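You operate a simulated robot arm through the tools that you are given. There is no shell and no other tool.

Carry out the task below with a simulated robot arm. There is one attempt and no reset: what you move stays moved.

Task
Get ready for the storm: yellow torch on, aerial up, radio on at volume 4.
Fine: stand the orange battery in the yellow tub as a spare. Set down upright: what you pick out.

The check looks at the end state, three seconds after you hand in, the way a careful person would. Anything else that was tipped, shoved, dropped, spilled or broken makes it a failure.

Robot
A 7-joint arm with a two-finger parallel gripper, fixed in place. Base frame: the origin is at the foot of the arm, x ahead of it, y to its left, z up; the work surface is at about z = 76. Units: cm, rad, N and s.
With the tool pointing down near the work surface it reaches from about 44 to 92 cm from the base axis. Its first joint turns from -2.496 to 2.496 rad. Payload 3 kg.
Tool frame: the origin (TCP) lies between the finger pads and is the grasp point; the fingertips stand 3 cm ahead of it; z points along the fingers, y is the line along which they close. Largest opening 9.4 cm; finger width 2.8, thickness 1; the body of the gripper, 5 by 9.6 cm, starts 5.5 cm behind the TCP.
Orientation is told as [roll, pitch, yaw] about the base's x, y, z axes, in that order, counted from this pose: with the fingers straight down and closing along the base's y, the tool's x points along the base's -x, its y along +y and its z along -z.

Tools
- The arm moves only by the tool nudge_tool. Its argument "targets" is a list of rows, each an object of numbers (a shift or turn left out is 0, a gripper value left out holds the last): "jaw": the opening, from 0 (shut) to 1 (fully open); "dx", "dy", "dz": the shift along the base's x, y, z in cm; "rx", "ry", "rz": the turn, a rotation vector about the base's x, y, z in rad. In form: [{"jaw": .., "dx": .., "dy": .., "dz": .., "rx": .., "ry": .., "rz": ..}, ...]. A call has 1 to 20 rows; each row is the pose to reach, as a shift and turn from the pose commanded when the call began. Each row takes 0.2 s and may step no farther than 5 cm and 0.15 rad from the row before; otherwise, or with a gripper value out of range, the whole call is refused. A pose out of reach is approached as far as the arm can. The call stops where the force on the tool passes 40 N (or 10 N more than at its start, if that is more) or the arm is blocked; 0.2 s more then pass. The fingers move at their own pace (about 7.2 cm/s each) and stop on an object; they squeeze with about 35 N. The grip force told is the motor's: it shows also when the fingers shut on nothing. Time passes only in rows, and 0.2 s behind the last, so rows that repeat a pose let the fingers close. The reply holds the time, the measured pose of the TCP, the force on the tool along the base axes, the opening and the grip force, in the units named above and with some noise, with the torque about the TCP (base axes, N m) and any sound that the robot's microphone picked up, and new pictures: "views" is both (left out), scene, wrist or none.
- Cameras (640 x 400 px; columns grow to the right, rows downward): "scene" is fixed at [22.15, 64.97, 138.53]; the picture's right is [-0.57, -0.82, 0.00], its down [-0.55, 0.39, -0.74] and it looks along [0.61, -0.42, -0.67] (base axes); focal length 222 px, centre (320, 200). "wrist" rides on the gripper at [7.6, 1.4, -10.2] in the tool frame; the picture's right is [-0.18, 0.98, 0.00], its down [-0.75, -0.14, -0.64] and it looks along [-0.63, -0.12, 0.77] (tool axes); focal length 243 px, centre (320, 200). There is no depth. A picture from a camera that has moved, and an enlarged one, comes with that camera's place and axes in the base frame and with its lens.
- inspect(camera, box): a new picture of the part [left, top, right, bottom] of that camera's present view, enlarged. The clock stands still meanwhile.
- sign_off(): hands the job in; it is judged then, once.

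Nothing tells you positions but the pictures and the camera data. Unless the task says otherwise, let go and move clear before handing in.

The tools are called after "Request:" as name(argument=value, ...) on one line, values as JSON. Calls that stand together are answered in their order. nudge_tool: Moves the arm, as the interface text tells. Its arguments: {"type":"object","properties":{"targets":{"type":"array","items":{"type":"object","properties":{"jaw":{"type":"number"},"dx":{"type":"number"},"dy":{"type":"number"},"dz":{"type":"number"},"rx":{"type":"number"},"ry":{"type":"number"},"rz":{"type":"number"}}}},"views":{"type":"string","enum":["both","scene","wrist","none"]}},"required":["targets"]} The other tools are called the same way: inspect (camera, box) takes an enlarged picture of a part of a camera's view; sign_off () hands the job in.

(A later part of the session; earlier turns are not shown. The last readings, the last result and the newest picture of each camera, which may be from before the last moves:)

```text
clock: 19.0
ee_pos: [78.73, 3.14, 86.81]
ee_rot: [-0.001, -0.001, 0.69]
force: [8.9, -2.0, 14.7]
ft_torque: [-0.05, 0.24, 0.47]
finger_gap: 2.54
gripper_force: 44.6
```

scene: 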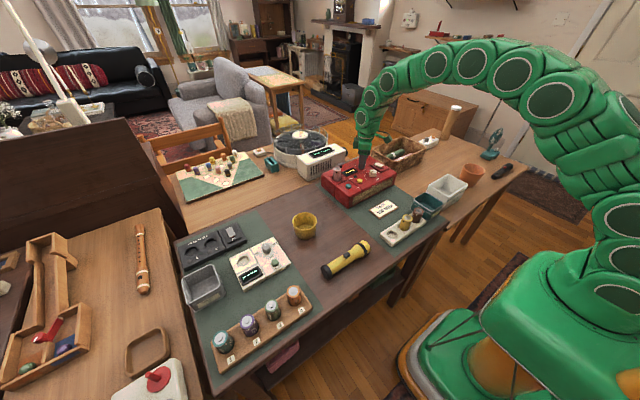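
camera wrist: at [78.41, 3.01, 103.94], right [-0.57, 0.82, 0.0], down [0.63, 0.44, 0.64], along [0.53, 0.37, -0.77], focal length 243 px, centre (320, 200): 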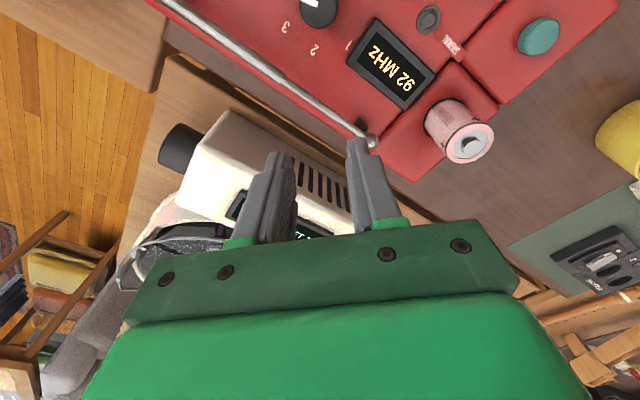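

Torque about the axis jumped to 0.47 N·m after 50° in total, so the knob has reached its end stop, which matches 4. I'll release, lift and verify.

Request:
nudge_tool(targets=[{"rz": 0.01}, {"rz": 0.01, "jaw": 0.36}, {"rz": 0.01, "jaw": 0.36}, {"rz": 0.01, "dz": 1.5}, {"rz": 0.01, "dz": 4}, {"rz": 0.01, "dz": 7}, {"rz": 0.01, "dz": 7, "dx": 3.0, "dy": 1.5}, {"rz": 0.01, "dz": 7, "dx": 3.5, "dy": 2}], views="wrist")

Request:
inspect(camera="wrist", box=[240, 0, 400, 100])

Request:
inspect(camera="scene", box=[330, 130, 410, 180])

```text
clock: 20.8
ee_pos: [82.38, 5.13, 93.71]
ee_rot: [-0.002, -0.001, 0.7]
force: [-0.5, 0.3, 0.1]
ft_torque: [0.02, 0.02, -0.02]
finger_gap: 3.39
gripper_force: 0.2
camera wrist: at [75.62, 1.37, 103.96], right [-0.49, 0.87, 0.0], down [0.67, 0.38, 0.64], along [0.56, 0.32, -0.77], focal length 243 px, centre (320, 200)
```

wrist: 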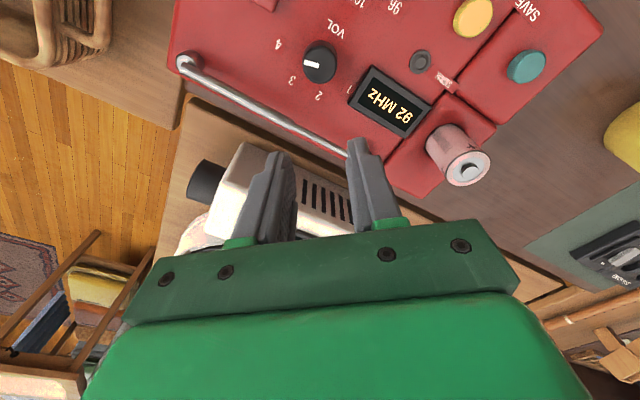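

```text
4.00 times, centred on (320, 50) of wrist
camera zoom: at [75.62, 1.37, 103.96], right [-0.49, 0.87, 0.0], down [0.67, 0.38, 0.64], along [0.56, 0.32, -0.77], focal length 970 px, centre (320, 800)
```

zoom: 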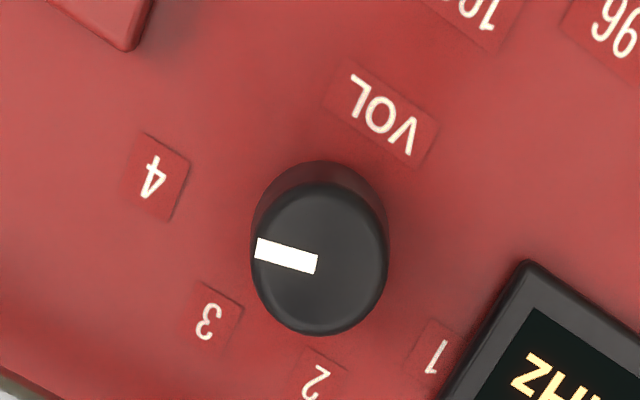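

```text
8.00 times, centred on (370, 155) of scene
camera zoom: at [22.15, 64.97, 138.53], right [-0.57, -0.82, 0.0], down [-0.55, 0.39, -0.74], along [0.61, -0.42, -0.67], focal length 1774 px, centre (-80, 560)
```

zoom: 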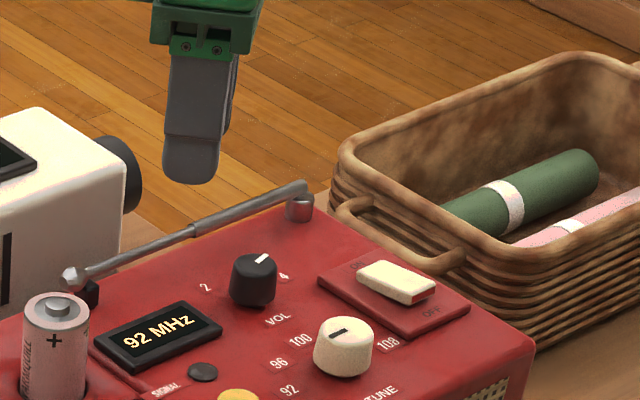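

The pointer sits at 4 against the end stop, since it stayed put while the pads slipped on it. Next is the aerial: hinge near (83.3, -5), ball tip near (83.5, 11.7). I'll turn the tool back to 90° and hover above the tip end to see it.

Request:
nudge_tool(targets=[{"dx": 0.1, "dy": 0.5, "dz": 1.0, "rz": 0.14, "jaw": 0.45}, {"dx": 0.3, "dy": 1.2, "dz": 1.4, "rz": 0.28}, {"dx": 0.5, "dy": 2.0, "dz": 1.4, "rz": 0.42}, {"dx": 0.7, "dy": 2.8, "dz": 1.4, "rz": 0.56}, {"dx": 0.9, "dy": 3.5, "dz": 1.4, "rz": 0.7}, {"dx": 1.06, "dy": 3.9, "dz": 1.4, "rz": 0.84}, {"dx": 1.06, "dy": 3.9, "dz": 1.4, "rz": 0.871}])

Request:
inspect(camera="wrist", box=[240, 60, 400, 160])

Request:
inspect(camera="scene", box=[320, 130, 400, 180])

```text
clock: 22.4
ee_pos: [83.48, 8.98, 95.13]
ee_rot: [-0.001, -0.002, 1.573]
force: [-0.1, 0.2, 0.1]
ft_torque: [0.02, -0.04, -0.03]
finger_gap: 4.24
gripper_force: 0.0
camera wrist: at [82.02, 1.43, 105.33], right [-0.98, 0.18, 0.0], down [0.14, 0.75, 0.64], along [0.12, 0.63, -0.77], focal length 243 px, centre (320, 200)
```

scene: 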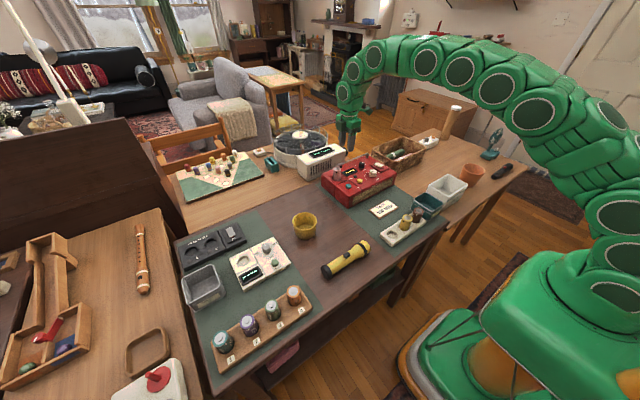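
wrist: 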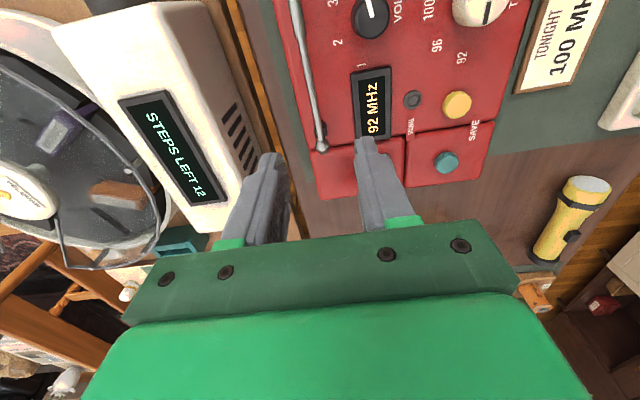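

```text
4.00 times, centred on (320, 110) of wrist
camera zoom: at [82.02, 1.43, 105.33], right [-0.98, 0.18, 0.0], down [0.14, 0.75, 0.64], along [0.12, 0.63, -0.77], focal length 970 px, centre (320, 560)
```

zoom: 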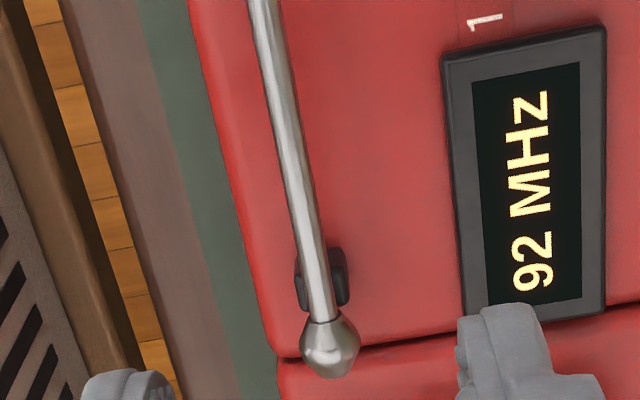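

```text
8.00 times, centred on (360, 155) of scene
camera zoom: at [22.15, 64.97, 138.53], right [-0.57, -0.82, 0.0], down [-0.55, 0.39, -0.74], along [0.61, -0.42, -0.67], focal length 1774 px, centre (0, 560)
```

zoom: 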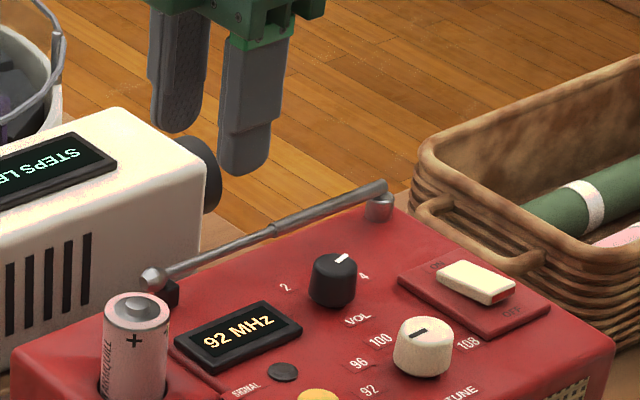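

The rod lies along y at x≈83.7, z≈85.1, with its ball at y≈11.8 and a clip at y≈10.5. I need the hinge position accurately, so I'll slide over to look at it.

Request:
nudge_tool(targets=[{"dy": -4}, {"dy": -8}, {"dy": -12}, {"dy": -12}], views="wrist")

Request:
inspect(camera="wrist", box=[240, 40, 400, 140])

Request:
inspect(camera="scene", box=[348, 140, 380, 160])

```text
clock: 23.4
ee_pos: [83.45, -3.11, 94.95]
ee_rot: [-0.004, -0.002, 1.573]
force: [0.5, 0.4, -1.3]
ft_torque: [0.03, -0.01, 0.01]
finger_gap: 4.21
gripper_force: 0.1
camera wrist: at [82.01, -10.66, 105.3], right [-0.98, 0.18, 0.0], down [0.14, 0.75, 0.64], along [0.12, 0.63, -0.77], focal length 243 px, centre (320, 200)
```

wrist: 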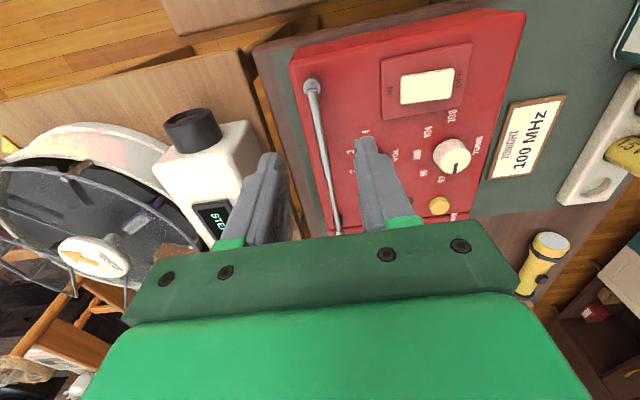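

```text
4.00 times, centred on (320, 90) of wrist
camera zoom: at [82.01, -10.66, 105.3], right [-0.98, 0.18, 0.0], down [0.14, 0.75, 0.64], along [0.12, 0.63, -0.77], focal length 970 px, centre (320, 640)
```

zoom: 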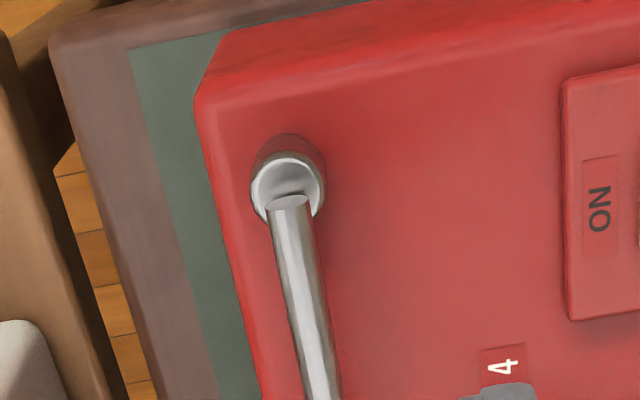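

```text
16.00 times, centred on (364, 150) of scene
camera zoom: at [22.15, 64.97, 138.53], right [-0.57, -0.82, 0.0], down [-0.55, 0.39, -0.74], along [0.61, -0.42, -0.67], focal length 3548 px, centre (-384, 1000)
```

zoom: 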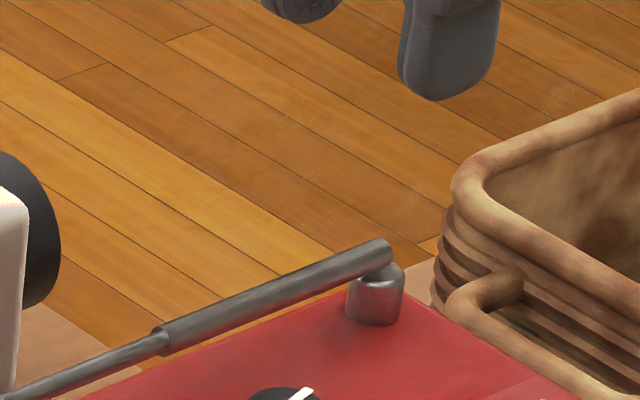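

The hinge pivot is at about (83.6, -5.25, 85.15). I'll straddle the rod at y=8, inboard of the clip, with the jaws narrowed, and check before closing.

Request:
nudge_tool(targets=[{"dx": 0.1, "dy": 4, "jaw": 0.27}, {"dx": 0.25, "dy": 8}, {"dx": 0.25, "dy": 11}, {"dx": 0.25, "dy": 11, "dz": -3}, {"dx": 0.25, "dy": 11, "dz": -5.5}, {"dx": 0.25, "dy": 11, "dz": -5.5}], views="wrist")

Request:
inspect(camera="wrist", box=[240, 80, 400, 180])

Request:
inspect(camera="scene", box=[320, 130, 400, 180])

```text
clock: 24.8
ee_pos: [83.58, 7.73, 89.6]
ee_rot: [-0.003, -0.002, 1.571]
force: [-0.1, 0.1, 0.1]
ft_torque: [0.02, 0.01, -0.01]
finger_gap: 2.53
gripper_force: 0.0
camera wrist: at [82.23, 0.32, 99.83], right [-0.98, 0.18, 0.0], down [0.14, 0.75, 0.64], along [0.12, 0.63, -0.77], focal length 243 px, centre (320, 200)
```

wrist: 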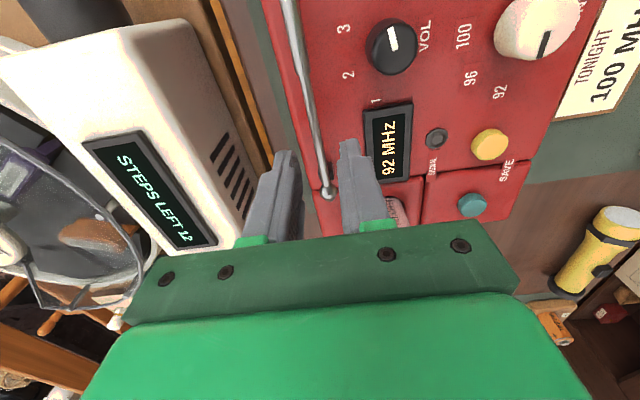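

```text
4.00 times, centred on (320, 130) of wrist
camera zoom: at [82.23, 0.32, 99.83], right [-0.98, 0.18, 0.0], down [0.14, 0.75, 0.64], along [0.12, 0.63, -0.77], focal length 970 px, centre (320, 480)
```

zoom: 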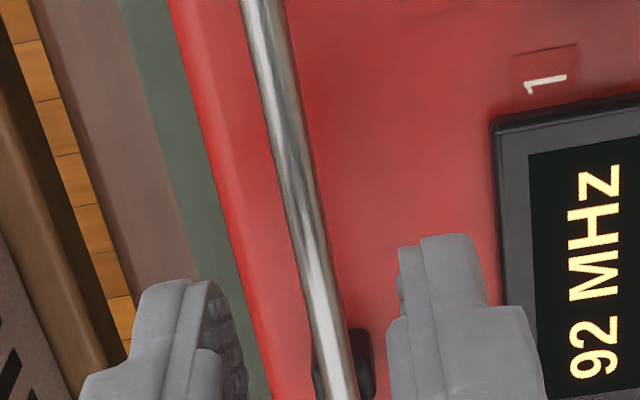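

```text
8.00 times, centred on (360, 155) of scene
camera zoom: at [22.15, 64.97, 138.53], right [-0.57, -0.82, 0.0], down [-0.55, 0.39, -0.74], along [0.61, -0.42, -0.67], focal length 1774 px, centre (0, 560)
```

zoom: 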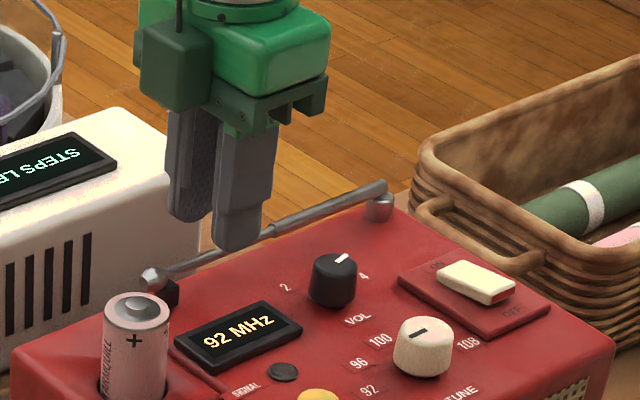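

The rod is centred between the fingers. I'll descend the last 2.5 cm and close on it.

Request:
nudge_tool(targets=[{"dz": -1.3}, {"dz": -2.5}, {"dz": -2.5}, {"dz": -2.5, "jaw": 0.1}, {"dz": -2.5, "jaw": 0}, {"dz": -2.5, "jaw": 0}], views="scene")

Request:
inspect(camera="scene", box=[320, 130, 400, 180])

Request:
inspect(camera="wrist", box=[240, 80, 400, 180])

```text
clock: 26.2
ee_pos: [83.68, 7.95, 86.89]
ee_rot: [-0.003, -0.002, 1.571]
force: [10.0, 0.0, -3.7]
ft_torque: [0.42, -0.18, -0.14]
finger_gap: 0.96
gripper_force: 43.9
```

scene: 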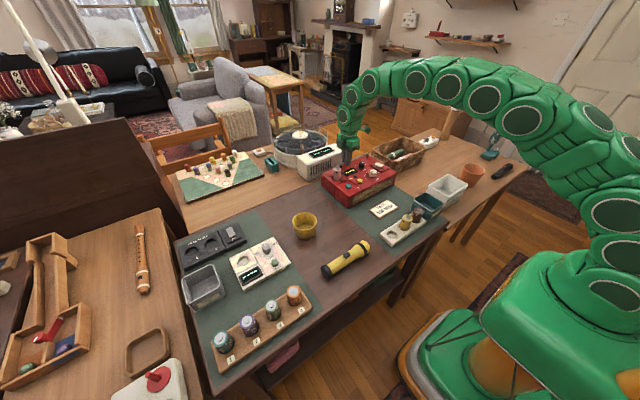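

```text
8.00 times, centred on (360, 155) of scene
camera zoom: at [22.15, 64.97, 138.53], right [-0.57, -0.82, 0.0], down [-0.55, 0.39, -0.74], along [0.61, -0.42, -0.67], focal length 1774 px, centre (0, 560)
```

zoom: 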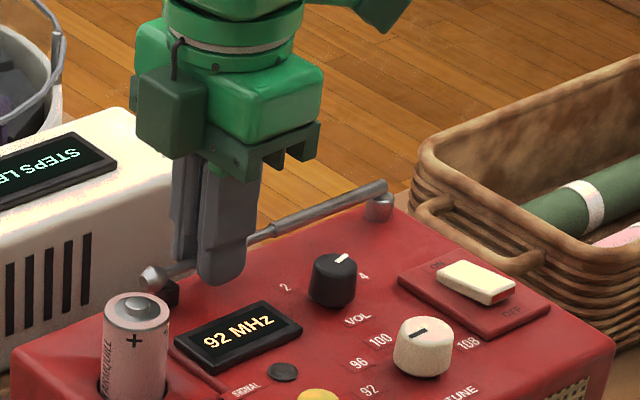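

```text
4.00 times, centred on (320, 130) of wrist
camera zoom: at [82.29, 0.36, 97.28], right [-0.98, 0.18, 0.0], down [0.14, 0.75, 0.64], along [0.12, 0.63, -0.77], focal length 970 px, centre (320, 480)
```

zoom: 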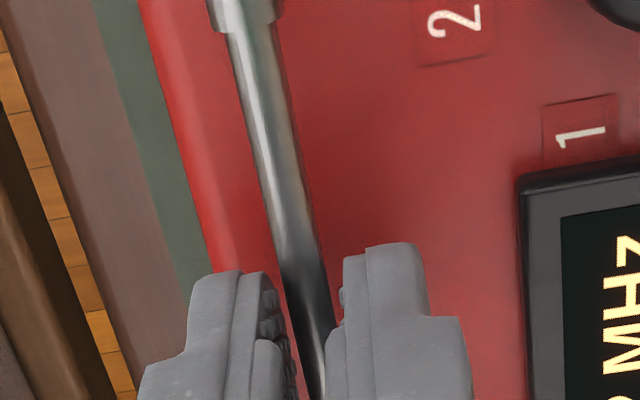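

Gripped (0.96 cm rod). Now I'll lift it along the arc about the hinge, tilting the tool with it, starting with the first 15°.

Request:
nudge_tool(targets=[{"dx": 0.04}, {"dx": 0.04, "dy": -0.02, "dz": 0.46, "rx": 0.02}, {"dx": 0.04, "dy": -0.147, "dz": 1.148, "rx": 0.052}, {"dx": 0.04, "dy": -0.394, "dz": 2.282, "rx": 0.105}, {"dx": 0.04, "dy": -0.739, "dz": 3.394, "rx": 0.157}], views="scene")

Request:
inspect(camera="scene", box=[320, 130, 400, 180])

```text
clock: 27.4
ee_pos: [83.72, 7.34, 90.51]
ee_rot: [-0.004, -0.157, 1.572]
force: [20.6, -3.7, -9.8]
ft_torque: [0.92, -0.36, -0.22]
finger_gap: 1.03
gripper_force: 44.0
```

scene: 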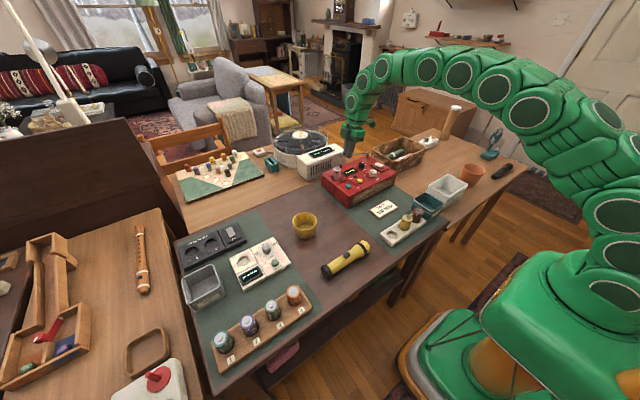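

```text
8.00 times, centred on (360, 155) of scene
camera zoom: at [22.15, 64.97, 138.53], right [-0.57, -0.82, 0.0], down [-0.55, 0.39, -0.74], along [0.61, -0.42, -0.67], focal length 1774 px, centre (0, 560)
```

zoom: 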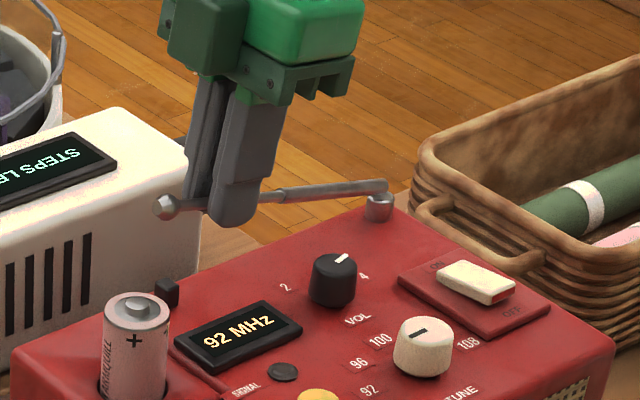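

The aerial is coming up off its clip. There's a 20 N side load in +x, so I'll trim in +x and continue to about 35°.

Request:
nudge_tool(targets=[{"dx": 0.1}, {"dx": 0.1, "dy": -0.442, "dz": 1.08, "rx": 0.0524}, {"dx": 0.1, "dy": -0.977, "dz": 2.122, "rx": 0.105}, {"dx": 0.1, "dy": -1.601, "dz": 3.116, "rx": 0.157}, {"dx": 0.1, "dy": -2.311, "dz": 4.054, "rx": 0.209}], views="scene")

Request:
inspect(camera="scene", box=[320, 120, 400, 170])

```text
clock: 28.6
ee_pos: [83.72, 4.9, 94.55]
ee_rot: [-0.003, -0.369, 1.575]
force: [-20.2, 6.2, -6.8]
ft_torque: [1.18, 0.6, -0.03]
finger_gap: 0.99
gripper_force: 43.3
```

scene: 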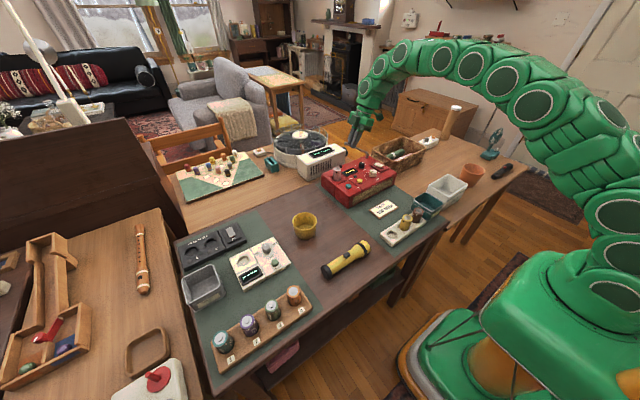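

```text
8.00 times, centred on (360, 145) of scene
camera zoom: at [22.15, 64.97, 138.53], right [-0.57, -0.82, 0.0], down [-0.55, 0.39, -0.74], along [0.61, -0.42, -0.67], focal length 1774 px, centre (0, 640)
```

zoom: 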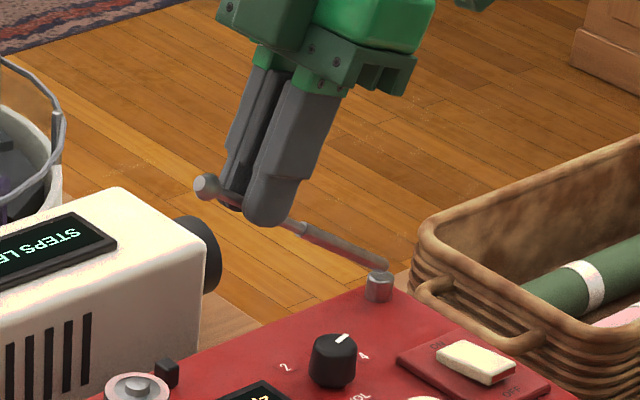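

Good, it's at about 35° now. I'll ease back slightly in x and carry on to 60°.

Request:
nudge_tool(targets=[{"dx": -0.06}, {"dx": -0.06, "dy": -0.791, "dz": 0.877, "rx": 0.0524}, {"dx": -0.06, "dy": -1.656, "dz": 1.684, "rx": 0.105}, {"dx": -0.06, "dy": -2.59, "dz": 2.416, "rx": 0.157}, {"dx": -0.06, "dy": -3.587, "dz": 3.067, "rx": 0.209}, {"dx": -0.06, "dy": -4.637, "dz": 3.631, "rx": 0.262}], views="scene")

Request:
inspect(camera="scene", box=[320, 110, 416, 170])

```text
clock: 30.0
ee_pos: [83.67, 0.14, 98.24]
ee_rot: [-0.003, -0.629, 1.574]
force: [-26.3, 10.0, 1.1]
ft_torque: [1.17, 0.58, 0.35]
finger_gap: 1.03
gripper_force: 43.7
```

scene: 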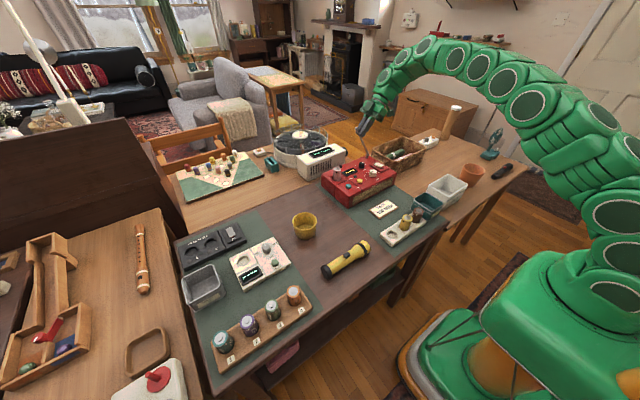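

```text
6.67 times, centred on (368, 140) of scene
camera zoom: at [22.15, 64.97, 138.53], right [-0.57, -0.82, 0.0], down [-0.55, 0.39, -0.74], along [0.61, -0.42, -0.67], focal length 1478 px, centre (0, 600)
```

zoom: 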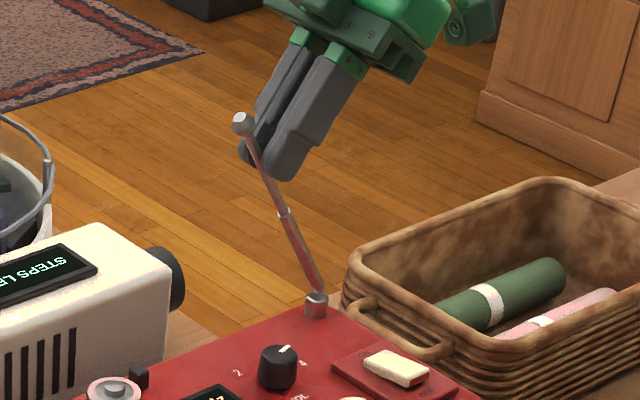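

It's at about 60° and following well. I'll trim x again and continue towards vertical.

Request:
nudge_tool(targets=[{"dx": -0.1}, {"dx": -0.1, "dy": -1.099, "dz": 0.472, "rx": 0.0524}, {"dx": -0.1, "dy": -2.236, "dz": 0.85, "rx": 0.105}, {"dx": -0.1, "dy": -3.405, "dz": 1.129, "rx": 0.157}, {"dx": -0.1, "dy": -4.596, "dz": 1.309, "rx": 0.209}], views="scene")

Request:
inspect(camera="scene", box=[320, 110, 416, 170])

```text
clock: 31.2
ee_pos: [83.79, -4.27, 99.46]
ee_rot: [-0.006, -0.84, 1.575]
force: [24.1, 9.8, 5.0]
ft_torque: [1.42, -0.2, -0.58]
finger_gap: 1.01
gripper_force: 43.6
```

scene: 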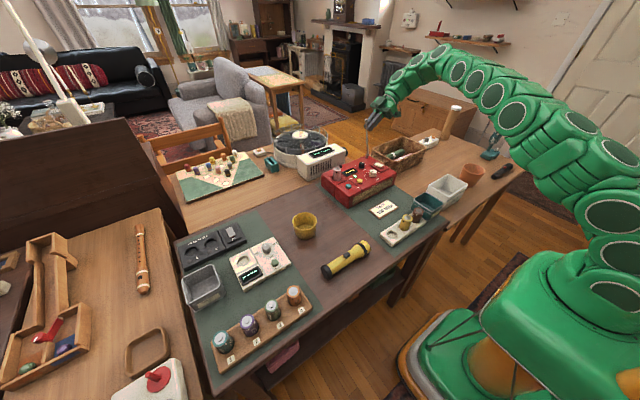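

```text
6.67 times, centred on (368, 140) of scene
camera zoom: at [22.15, 64.97, 138.53], right [-0.57, -0.82, 0.0], down [-0.55, 0.39, -0.74], along [0.61, -0.42, -0.67], focal length 1478 px, centre (0, 600)
```

zoom: 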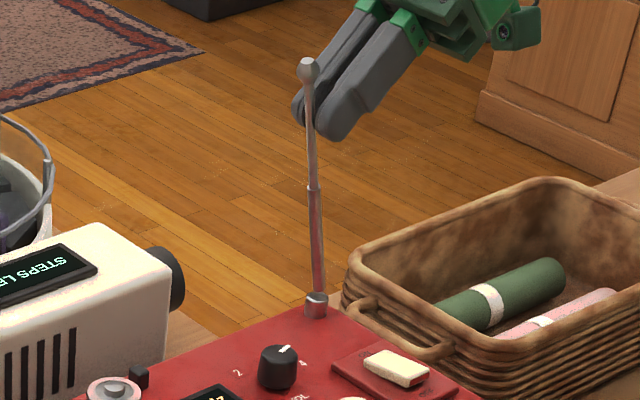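

Around 80° now. I'll finish the last 10° to vertical.

Request:
nudge_tool(targets=[{"dx": 0.05}, {"dx": 0.05, "dy": -0.6, "dz": 0.04, "rx": 0.026}, {"dx": 0.05, "dy": -1.204, "dz": 0.076, "rx": 0.0524}, {"dx": 0.05, "dy": -1.81, "dz": 0.065, "rx": 0.079}, {"dx": 0.05, "dy": -2.3, "dz": 0.05, "rx": 0.1}], views="scene")

Request:
inspect(camera="scene", box=[320, 110, 416, 170])

```text
clock: 32.4
ee_pos: [83.64, -6.43, 99.59]
ee_rot: [-0.006, -0.937, 1.575]
force: [33.6, 7.9, 10.5]
ft_torque: [1.32, -0.25, -0.82]
finger_gap: 1.0
gripper_force: 44.2
```

scene: 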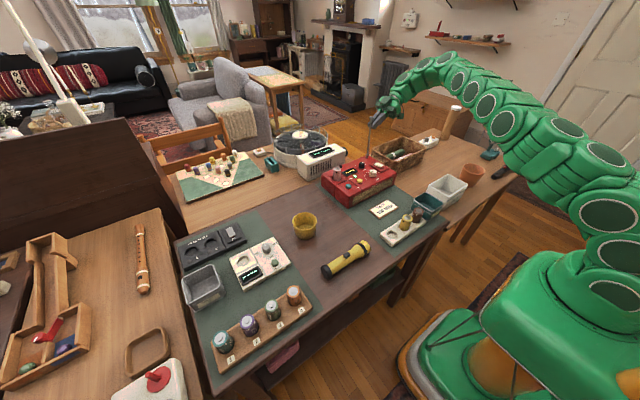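

```text
6.67 times, centred on (368, 140) of scene
camera zoom: at [22.15, 64.97, 138.53], right [-0.57, -0.82, 0.0], down [-0.55, 0.39, -0.74], along [0.61, -0.42, -0.67], focal length 1478 px, centre (0, 600)
```

zoom: 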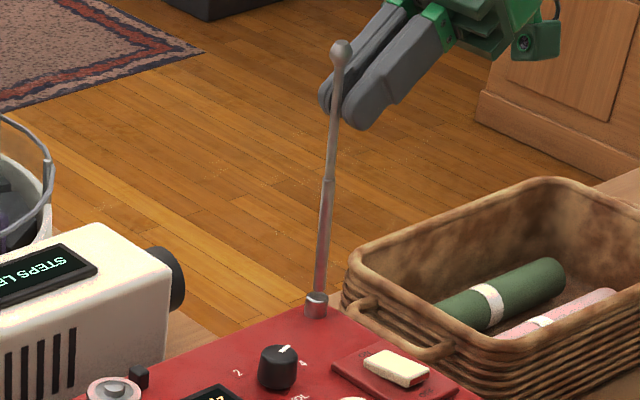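

The rod looks a few degrees short of vertical in the scene view. I'll relieve the side load and nudge it a bit further, watching for a stop.

Request:
nudge_tool(targets=[{"dx": 0.12}, {"dx": 0.14}, {"dx": 0.14, "dy": -0.3, "rx": 0.013}, {"dx": 0.14, "dy": -0.6, "rx": 0.026}], views="scene")

Request:
inspect(camera="scene", box=[328, 105, 408, 155])

Request:
inspect(camera="wrist", box=[160, 0, 480, 200])

```text
clock: 33.4
ee_pos: [83.71, -7.06, 99.62]
ee_rot: [-0.002, -0.966, 1.575]
force: [-26.6, 8.7, 7.2]
ft_torque: [1.35, 0.27, 0.71]
finger_gap: 1.01
gripper_force: 44.0
```

scene: 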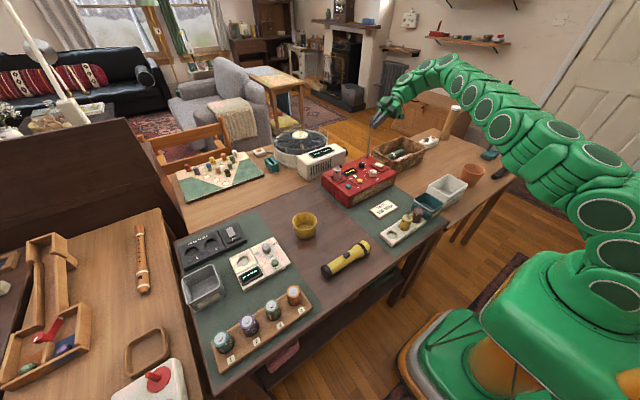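

```text
8.00 times, centred on (368, 130) of scene
camera zoom: at [22.15, 64.97, 138.53], right [-0.57, -0.82, 0.0], down [-0.55, 0.39, -0.74], along [0.61, -0.42, -0.67], focal length 1774 px, centre (-64, 760)
```

zoom: 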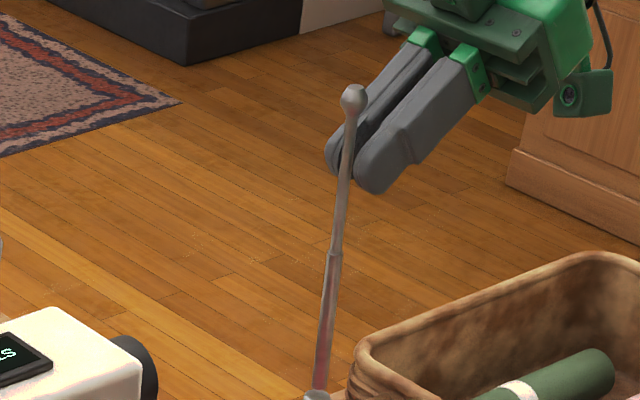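

```text
2.00 times, centred on (320, 100) of wrist
camera zoom: at [82.33, -19.87, 99.09], right [-0.98, 0.1, 0.15], down [0.14, -0.1, 0.99], along [0.12, 0.99, 0.08], focal length 485 px, centre (320, 400)
```

zoom: 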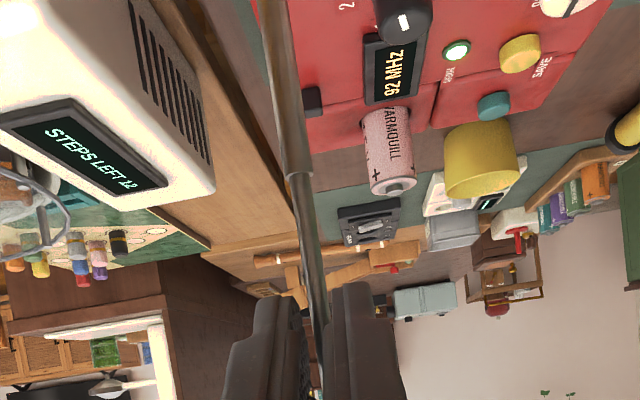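

The SIGNAL lamp on the radio has turned green, so the aerial is effectively up. I'll trim the x load and nudge about 2° more to get it truly vertical.

Request:
nudge_tool(targets=[{"dx": -0.07}, {"dx": -0.07, "dy": -0.25, "rx": 0.01}, {"dx": -0.07, "dy": -0.5, "rx": 0.02}], views="none")

Request:
inspect(camera="scene", box=[328, 110, 408, 160])

```text
clock: 34.2
ee_pos: [83.68, -7.58, 99.5]
ee_rot: [-0.004, -0.985, 1.572]
force: [-17.8, 8.1, -2.4]
ft_torque: [1.02, 0.16, 0.5]
finger_gap: 1.0
gripper_force: 43.3
```

```text
8.00 times, centred on (368, 135) of scene
camera zoom: at [22.15, 64.97, 138.53], right [-0.57, -0.82, 0.0], down [-0.55, 0.39, -0.74], along [0.61, -0.42, -0.67], focal length 1774 px, centre (-64, 720)
```

zoom: 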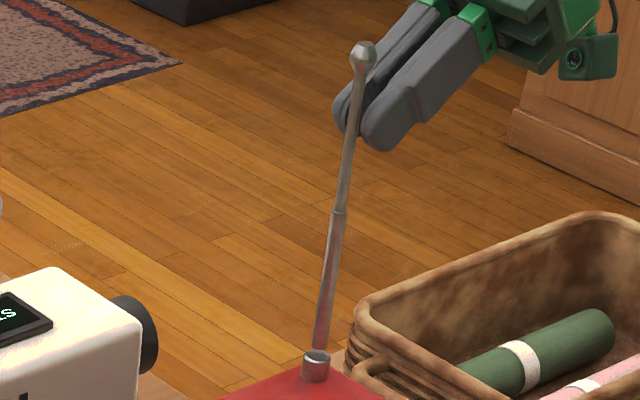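

The aerial now stands essentially vertical. I'll open the jaws and back straight out along the tool axis.

Request:
nudge_tool(targets=[{"jaw": 0.15}, {"jaw": 0.5}, {"jaw": 0.5}, {"dy": -1.67, "dz": 1.1}, {"dy": -3.33, "dz": 2.2}, {"dy": -5.0, "dz": 3.3}, {"dy": -6.7, "dz": 4.4}], views="both")

Request:
inspect(camera="scene", box=[328, 110, 408, 160])

```text
clock: 35.8
ee_pos: [82.35, -12.16, 103.79]
ee_rot: [-0.004, -0.984, 1.574]
force: [-0.1, 0.3, -0.2]
ft_torque: [0.03, 0.0, -0.02]
finger_gap: 4.7
gripper_force: 0.1
out of reach, approached as far as the arm can: row 6, 7
camera wrist: at [81.09, -24.92, 103.15], right [-0.98, 0.1, 0.15], down [0.14, -0.12, 0.98], along [0.12, 0.99, 0.1], focal length 243 px, centre (320, 200)
```

scene: 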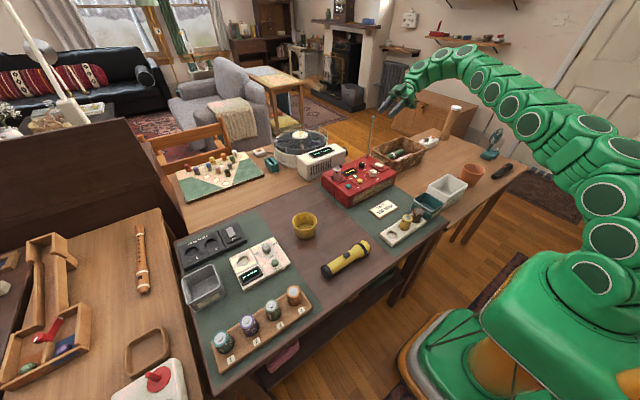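
wrist: 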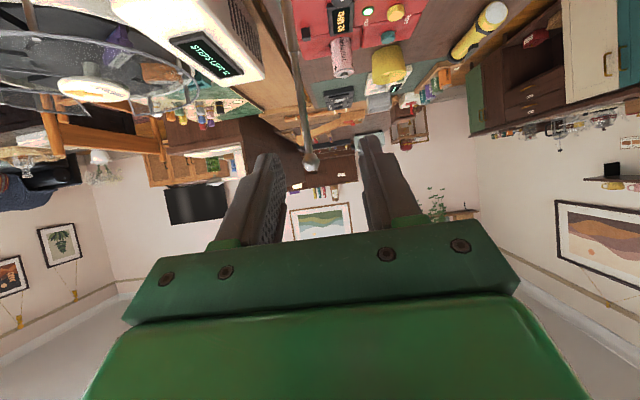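

```text
8.00 times, centred on (368, 135) of scene
camera zoom: at [22.15, 64.97, 138.53], right [-0.57, -0.82, 0.0], down [-0.55, 0.39, -0.74], along [0.61, -0.42, -0.67], focal length 1774 px, centre (-64, 720)
```

zoom: 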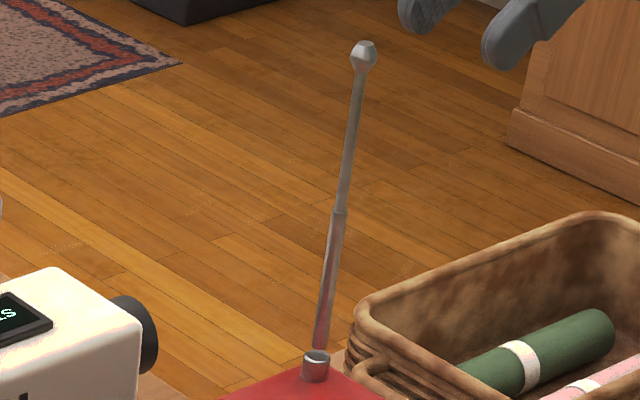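

The aerial stays up on its own with the fingers clear. Next I'll back off toward the base, bring the tool upright again, and head to the torch.

Request:
nudge_tool(targets=[{"dx": -2.5, "dz": 0.5, "rx": -0.14}, {"dx": -5, "dz": 1.5, "rx": -0.28}, {"dx": -8, "dz": 2.5, "rx": -0.42}, {"dx": -11, "dz": 3.5, "rx": -0.56}, {"dx": -14, "dz": 4.5, "rx": -0.7}, {"dx": -17, "dz": 5.5, "rx": -0.84}, {"dx": -20, "dz": 6, "rx": -0.984}, {"dx": -20, "dz": 6, "rx": -0.984, "jaw": 0}], views="scene")

```text
clock: 37.6
ee_pos: [62.42, -12.34, 109.81]
ee_rot: [0.0, -0.001, 1.572]
force: [-0.7, 0.3, -0.1]
ft_torque: [0.03, -0.03, 0.01]
finger_gap: 0.0
gripper_force: 8.3
```

scene: 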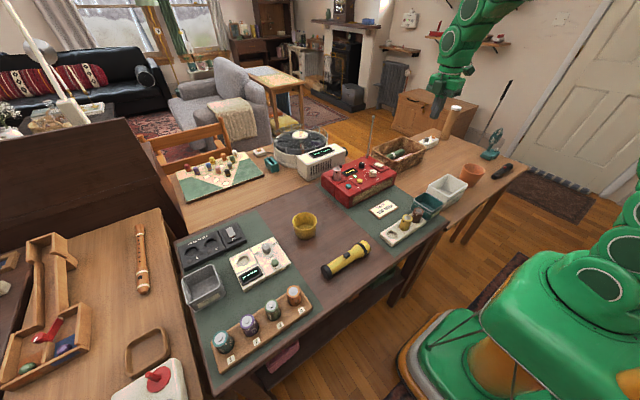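

All clear. Now I'll travel to hover above the torch button at about (48.9, 36.3), turning back to the neutral yaw on the way.

Request:
nudge_tool(targets=[{"dx": -1.12, "dy": 4.05, "dz": -0.5, "rz": -0.131}, {"dx": -2.25, "dy": 8.1, "dz": -1.0, "rz": -0.262}, {"dx": -3.37, "dy": 12.15, "dz": -2.0, "rz": -0.393}, {"dx": -4.5, "dy": 16.2, "dz": -3.0, "rz": -0.524}, {"dx": -5.62, "dy": 20.25, "dz": -4.5, "rz": -0.655}, {"dx": -6.75, "dy": 24.3, "dz": -6.0, "rz": -0.786}, {"dx": -7.87, "dy": 28.35, "dz": -7.5, "rz": -0.917}, {"dx": -9.0, "dy": 32.4, "dz": -9.0, "rz": -1.048}, {"dx": -10.1, "dy": 36.45, "dz": -10.5, "rz": -1.179}, {"dx": -11.25, "dy": 40.5, "dz": -12.0, "rz": -1.31}, {"dx": -12.4, "dy": 44.55, "dz": -13.5, "rz": -1.441}, {"dx": -13.5, "dy": 48.6, "dz": -14.8, "rz": -1.572}, {"dx": -13.5, "dy": 48.6, "dz": -14.8, "rz": -1.572}])

Request:
inspect(camera="wrist", box=[220, 30, 420, 155])

Request:
inspect(camera="scene", box=[300, 225, 396, 285])

```text
clock: 40.4
ee_pos: [48.98, 36.37, 95.04]
ee_rot: [-0.003, 0.0, 0.001]
force: [0.3, 0.2, 0.4]
ft_torque: [0.01, -0.04, 0.02]
finger_gap: 0.0
gripper_force: 32.8
camera wrist: at [41.37, 37.87, 105.27], right [0.18, 0.98, 0.0], down [0.75, -0.14, 0.64], along [0.63, -0.12, -0.77], focal length 243 px, centre (320, 200)
```

scene: 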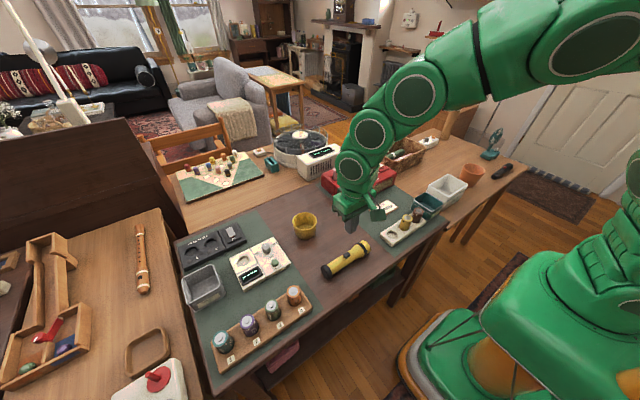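
wrist: 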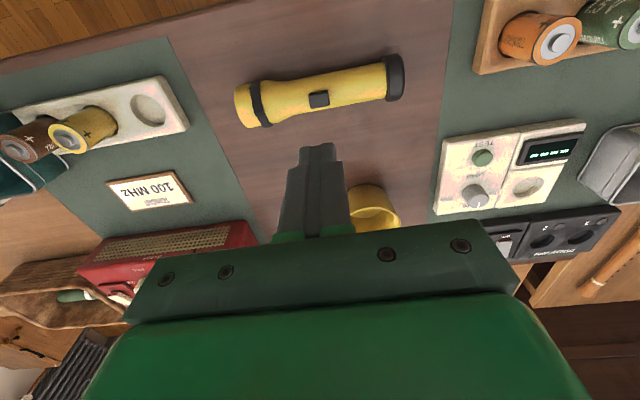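

```text
3.20 times, centred on (320, 92) of wrist
camera zoom: at [41.37, 37.87, 105.27], right [0.18, 0.98, 0.0], down [0.75, -0.14, 0.64], along [0.63, -0.12, -0.77], focal length 776 px, centre (320, 544)
```

zoom: 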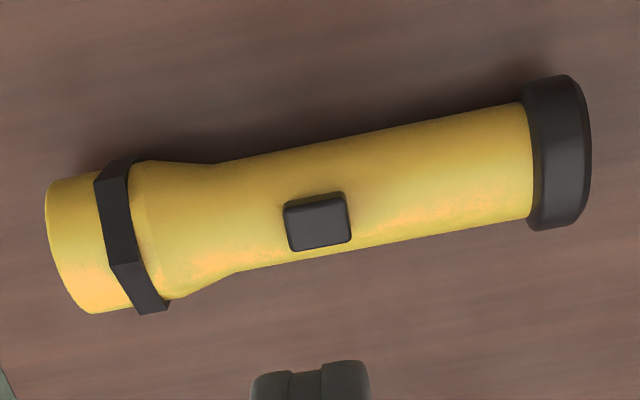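

```text
6.67 times, centred on (348, 255) of scene
camera zoom: at [22.15, 64.97, 138.53], right [-0.57, -0.82, 0.0], down [-0.55, 0.39, -0.74], along [0.61, -0.42, -0.67], focal length 1478 px, centre (133, -167)
```

zoom: 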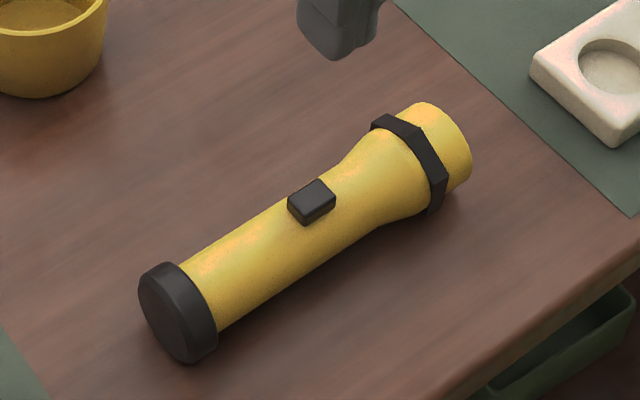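

The torch button is on the top centreline at about (48.8, 36.45, 81.3). I'll lower the closed fingers to just above it, then press gently.

Request:
nudge_tool(targets=[{"dx": -0.1, "dz": -4}, {"dx": -0.1, "dz": -8}, {"dx": -0.1, "dz": -9.7}, {"dx": -0.1, "dz": -9.7}], views="none")

Request:
inspect(camera="scene", box=[300, 225, 396, 285])

Request:
inspect(camera="wrist", box=[220, 60, 420, 185])

```text
clock: 41.4
ee_pos: [48.89, 36.39, 85.32]
ee_rot: [-0.001, -0.002, -0.001]
force: [0.0, -0.1, 1.2]
ft_torque: [-0.02, -0.05, 0.02]
finger_gap: 0.0
gripper_force: 33.0
```

```text
6.67 times, centred on (348, 255) of scene
camera zoom: at [22.15, 64.97, 138.53], right [-0.57, -0.82, 0.0], down [-0.55, 0.39, -0.74], along [0.61, -0.42, -0.67], focal length 1478 px, centre (133, -167)
```

zoom: 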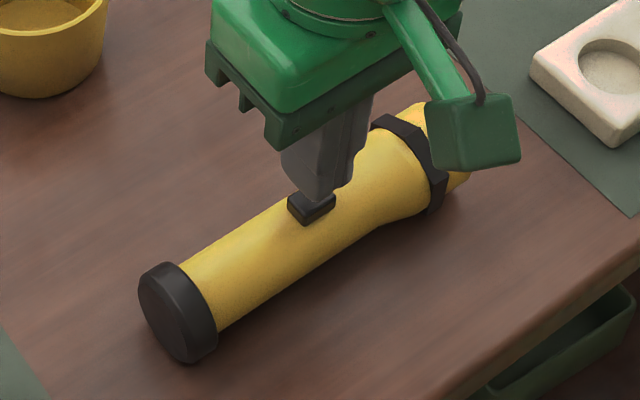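

```text
3.20 times, centred on (320, 122) of wrist
camera zoom: at [41.3, 37.85, 95.62], right [0.18, 0.98, 0.0], down [0.75, -0.14, 0.64], along [0.63, -0.12, -0.77], focal length 776 px, centre (320, 448)
```

zoom: 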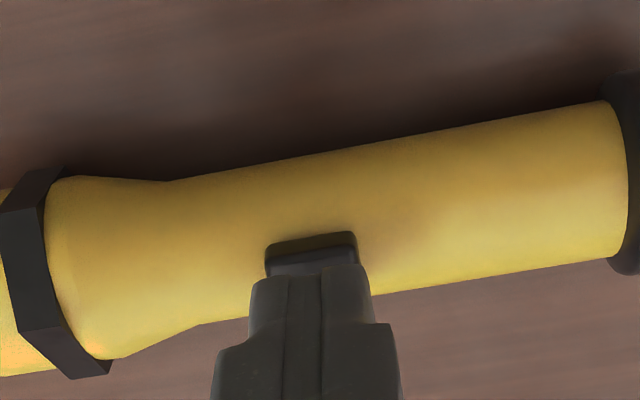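

The fingertips are directly over the button. Pressing slowly now.

Request:
nudge_tool(targets=[{"dz": -0.3}, {"dz": -0.6}, {"dz": -0.8}, {"dz": -1.0}, {"dz": -1.2}], views="none")

Request:
inspect(camera="scene", box=[300, 225, 396, 285])

```text
clock: 42.6
ee_pos: [48.78, 36.23, 84.08]
ee_rot: [-0.001, -0.001, 0.002]
force: [0.1, -0.4, 0.1]
ft_torque: [-0.03, -0.02, 0.0]
finger_gap: 0.03
gripper_force: 33.3
```

```text
6.67 times, centred on (348, 255) of scene
camera zoom: at [22.15, 64.97, 138.53], right [-0.57, -0.82, 0.0], down [-0.55, 0.39, -0.74], along [0.61, -0.42, -0.67], focal length 1478 px, centre (133, -167)
```

zoom: 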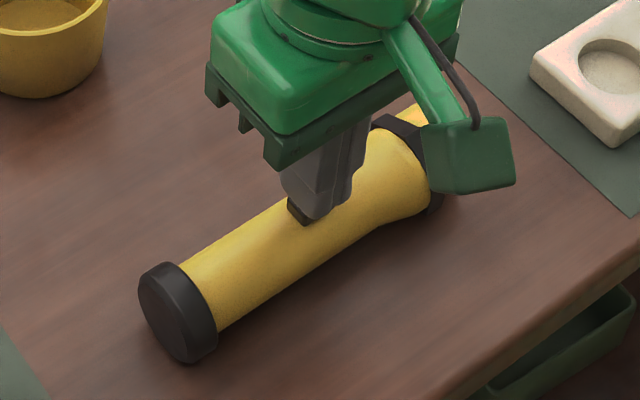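

No contact yet, so the button top is a bit lower than estimated. I'll continue down in small steps.

Request:
nudge_tool(targets=[{"dz": -0.15}, {"dz": -0.3}, {"dz": -0.45}, {"dz": -0.6}], views="none")

Request:
inspect(camera="scene", box=[300, 225, 396, 285])

Request:
inspect(camera="wrist", box=[220, 60, 420, 185])

```text
clock: 43.6
ee_pos: [48.93, 36.36, 83.72]
ee_rot: [0.0, -0.003, 0.002]
force: [-3.2, -1.6, 19.7]
ft_torque: [-0.04, 0.12, 0.04]
finger_gap: 0.0
gripper_force: 33.2
stopped in row 4: the force on the tool passed its limit at 45 N (the readings are from after the stop); the commanded pose is now the measured one
```

```text
6.67 times, centred on (348, 255) of scene
camera zoom: at [22.15, 64.97, 138.53], right [-0.57, -0.82, 0.0], down [-0.55, 0.39, -0.74], along [0.61, -0.42, -0.67], focal length 1478 px, centre (133, -167)
```

zoom: 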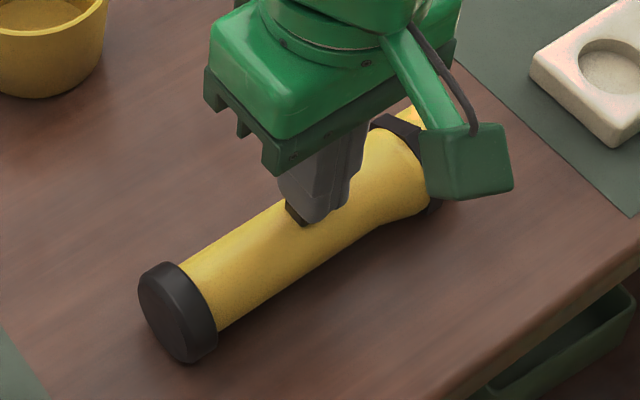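

```text
3.20 times, centred on (320, 122) of wrist
camera zoom: at [41.27, 37.87, 93.99], right [0.18, 0.98, 0.0], down [0.75, -0.14, 0.64], along [0.63, -0.12, -0.77], focal length 776 px, centre (320, 448)
```

zoom: 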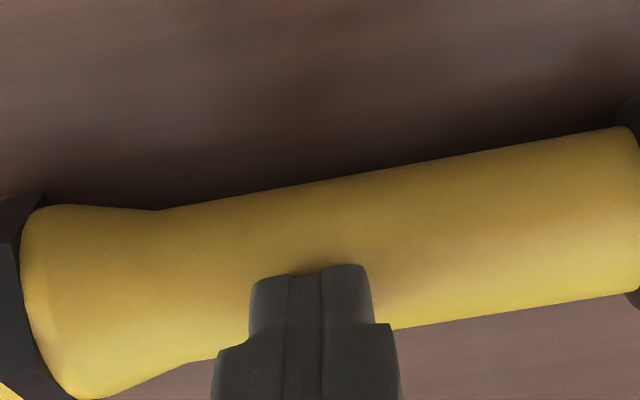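

Contact at a tip height of about 80.7 with up to 45 N, but no click was reported. I'll lift and check whether the torch lit and whether it shifted.

Request:
nudge_tool(targets=[{"dz": 1}, {"dz": 5}, {"dz": 8}, {"dz": 8, "dx": 3}])

Request:
inspect(camera="scene", box=[300, 225, 396, 285])

Request:
inspect(camera="wrist", box=[220, 0, 420, 125])

```text
clock: 44.6
ee_pos: [51.94, 36.34, 91.66]
ee_rot: [-0.001, -0.002, 0.0]
force: [-0.1, -0.6, 0.8]
ft_torque: [-0.01, -0.01, 0.02]
finger_gap: 0.03
gripper_force: 33.0
camera wrist: at [44.36, 37.85, 101.95], right [0.18, 0.98, 0.0], down [0.75, -0.14, 0.64], along [0.63, -0.12, -0.77], focal length 243 px, centre (320, 200)
```

scene: 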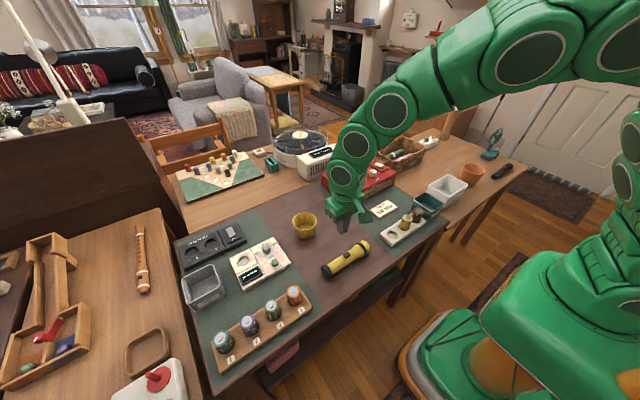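
wrist: 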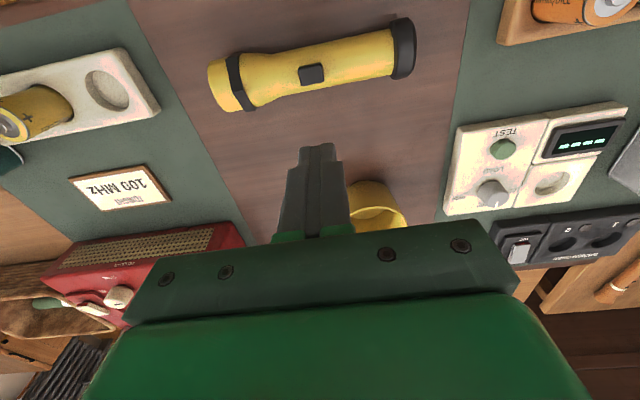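

```text
6.67 times, centred on (348, 255) of scene
camera zoom: at [22.15, 64.97, 138.53], right [-0.57, -0.82, 0.0], down [-0.55, 0.39, -0.74], along [0.61, -0.42, -0.67], focal length 1478 px, centre (133, -167)
```

zoom: 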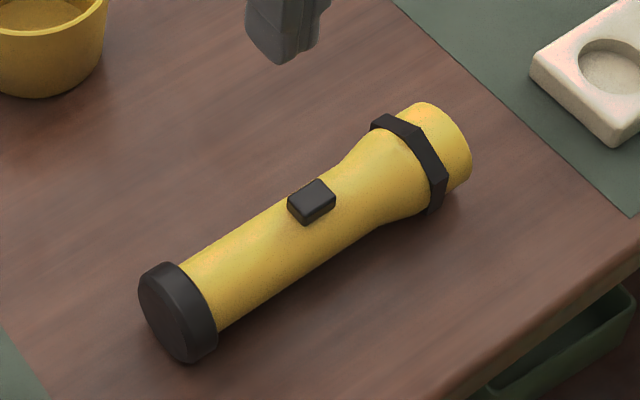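

```text
3.20 times, centred on (320, 62) of wrist
camera zoom: at [44.36, 37.85, 101.95], right [0.18, 0.98, 0.0], down [0.75, -0.14, 0.64], along [0.63, -0.12, -0.77], focal length 776 px, centre (320, 640)
```

zoom: 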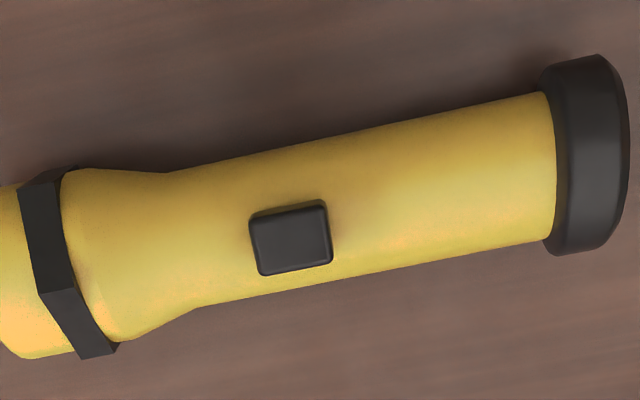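

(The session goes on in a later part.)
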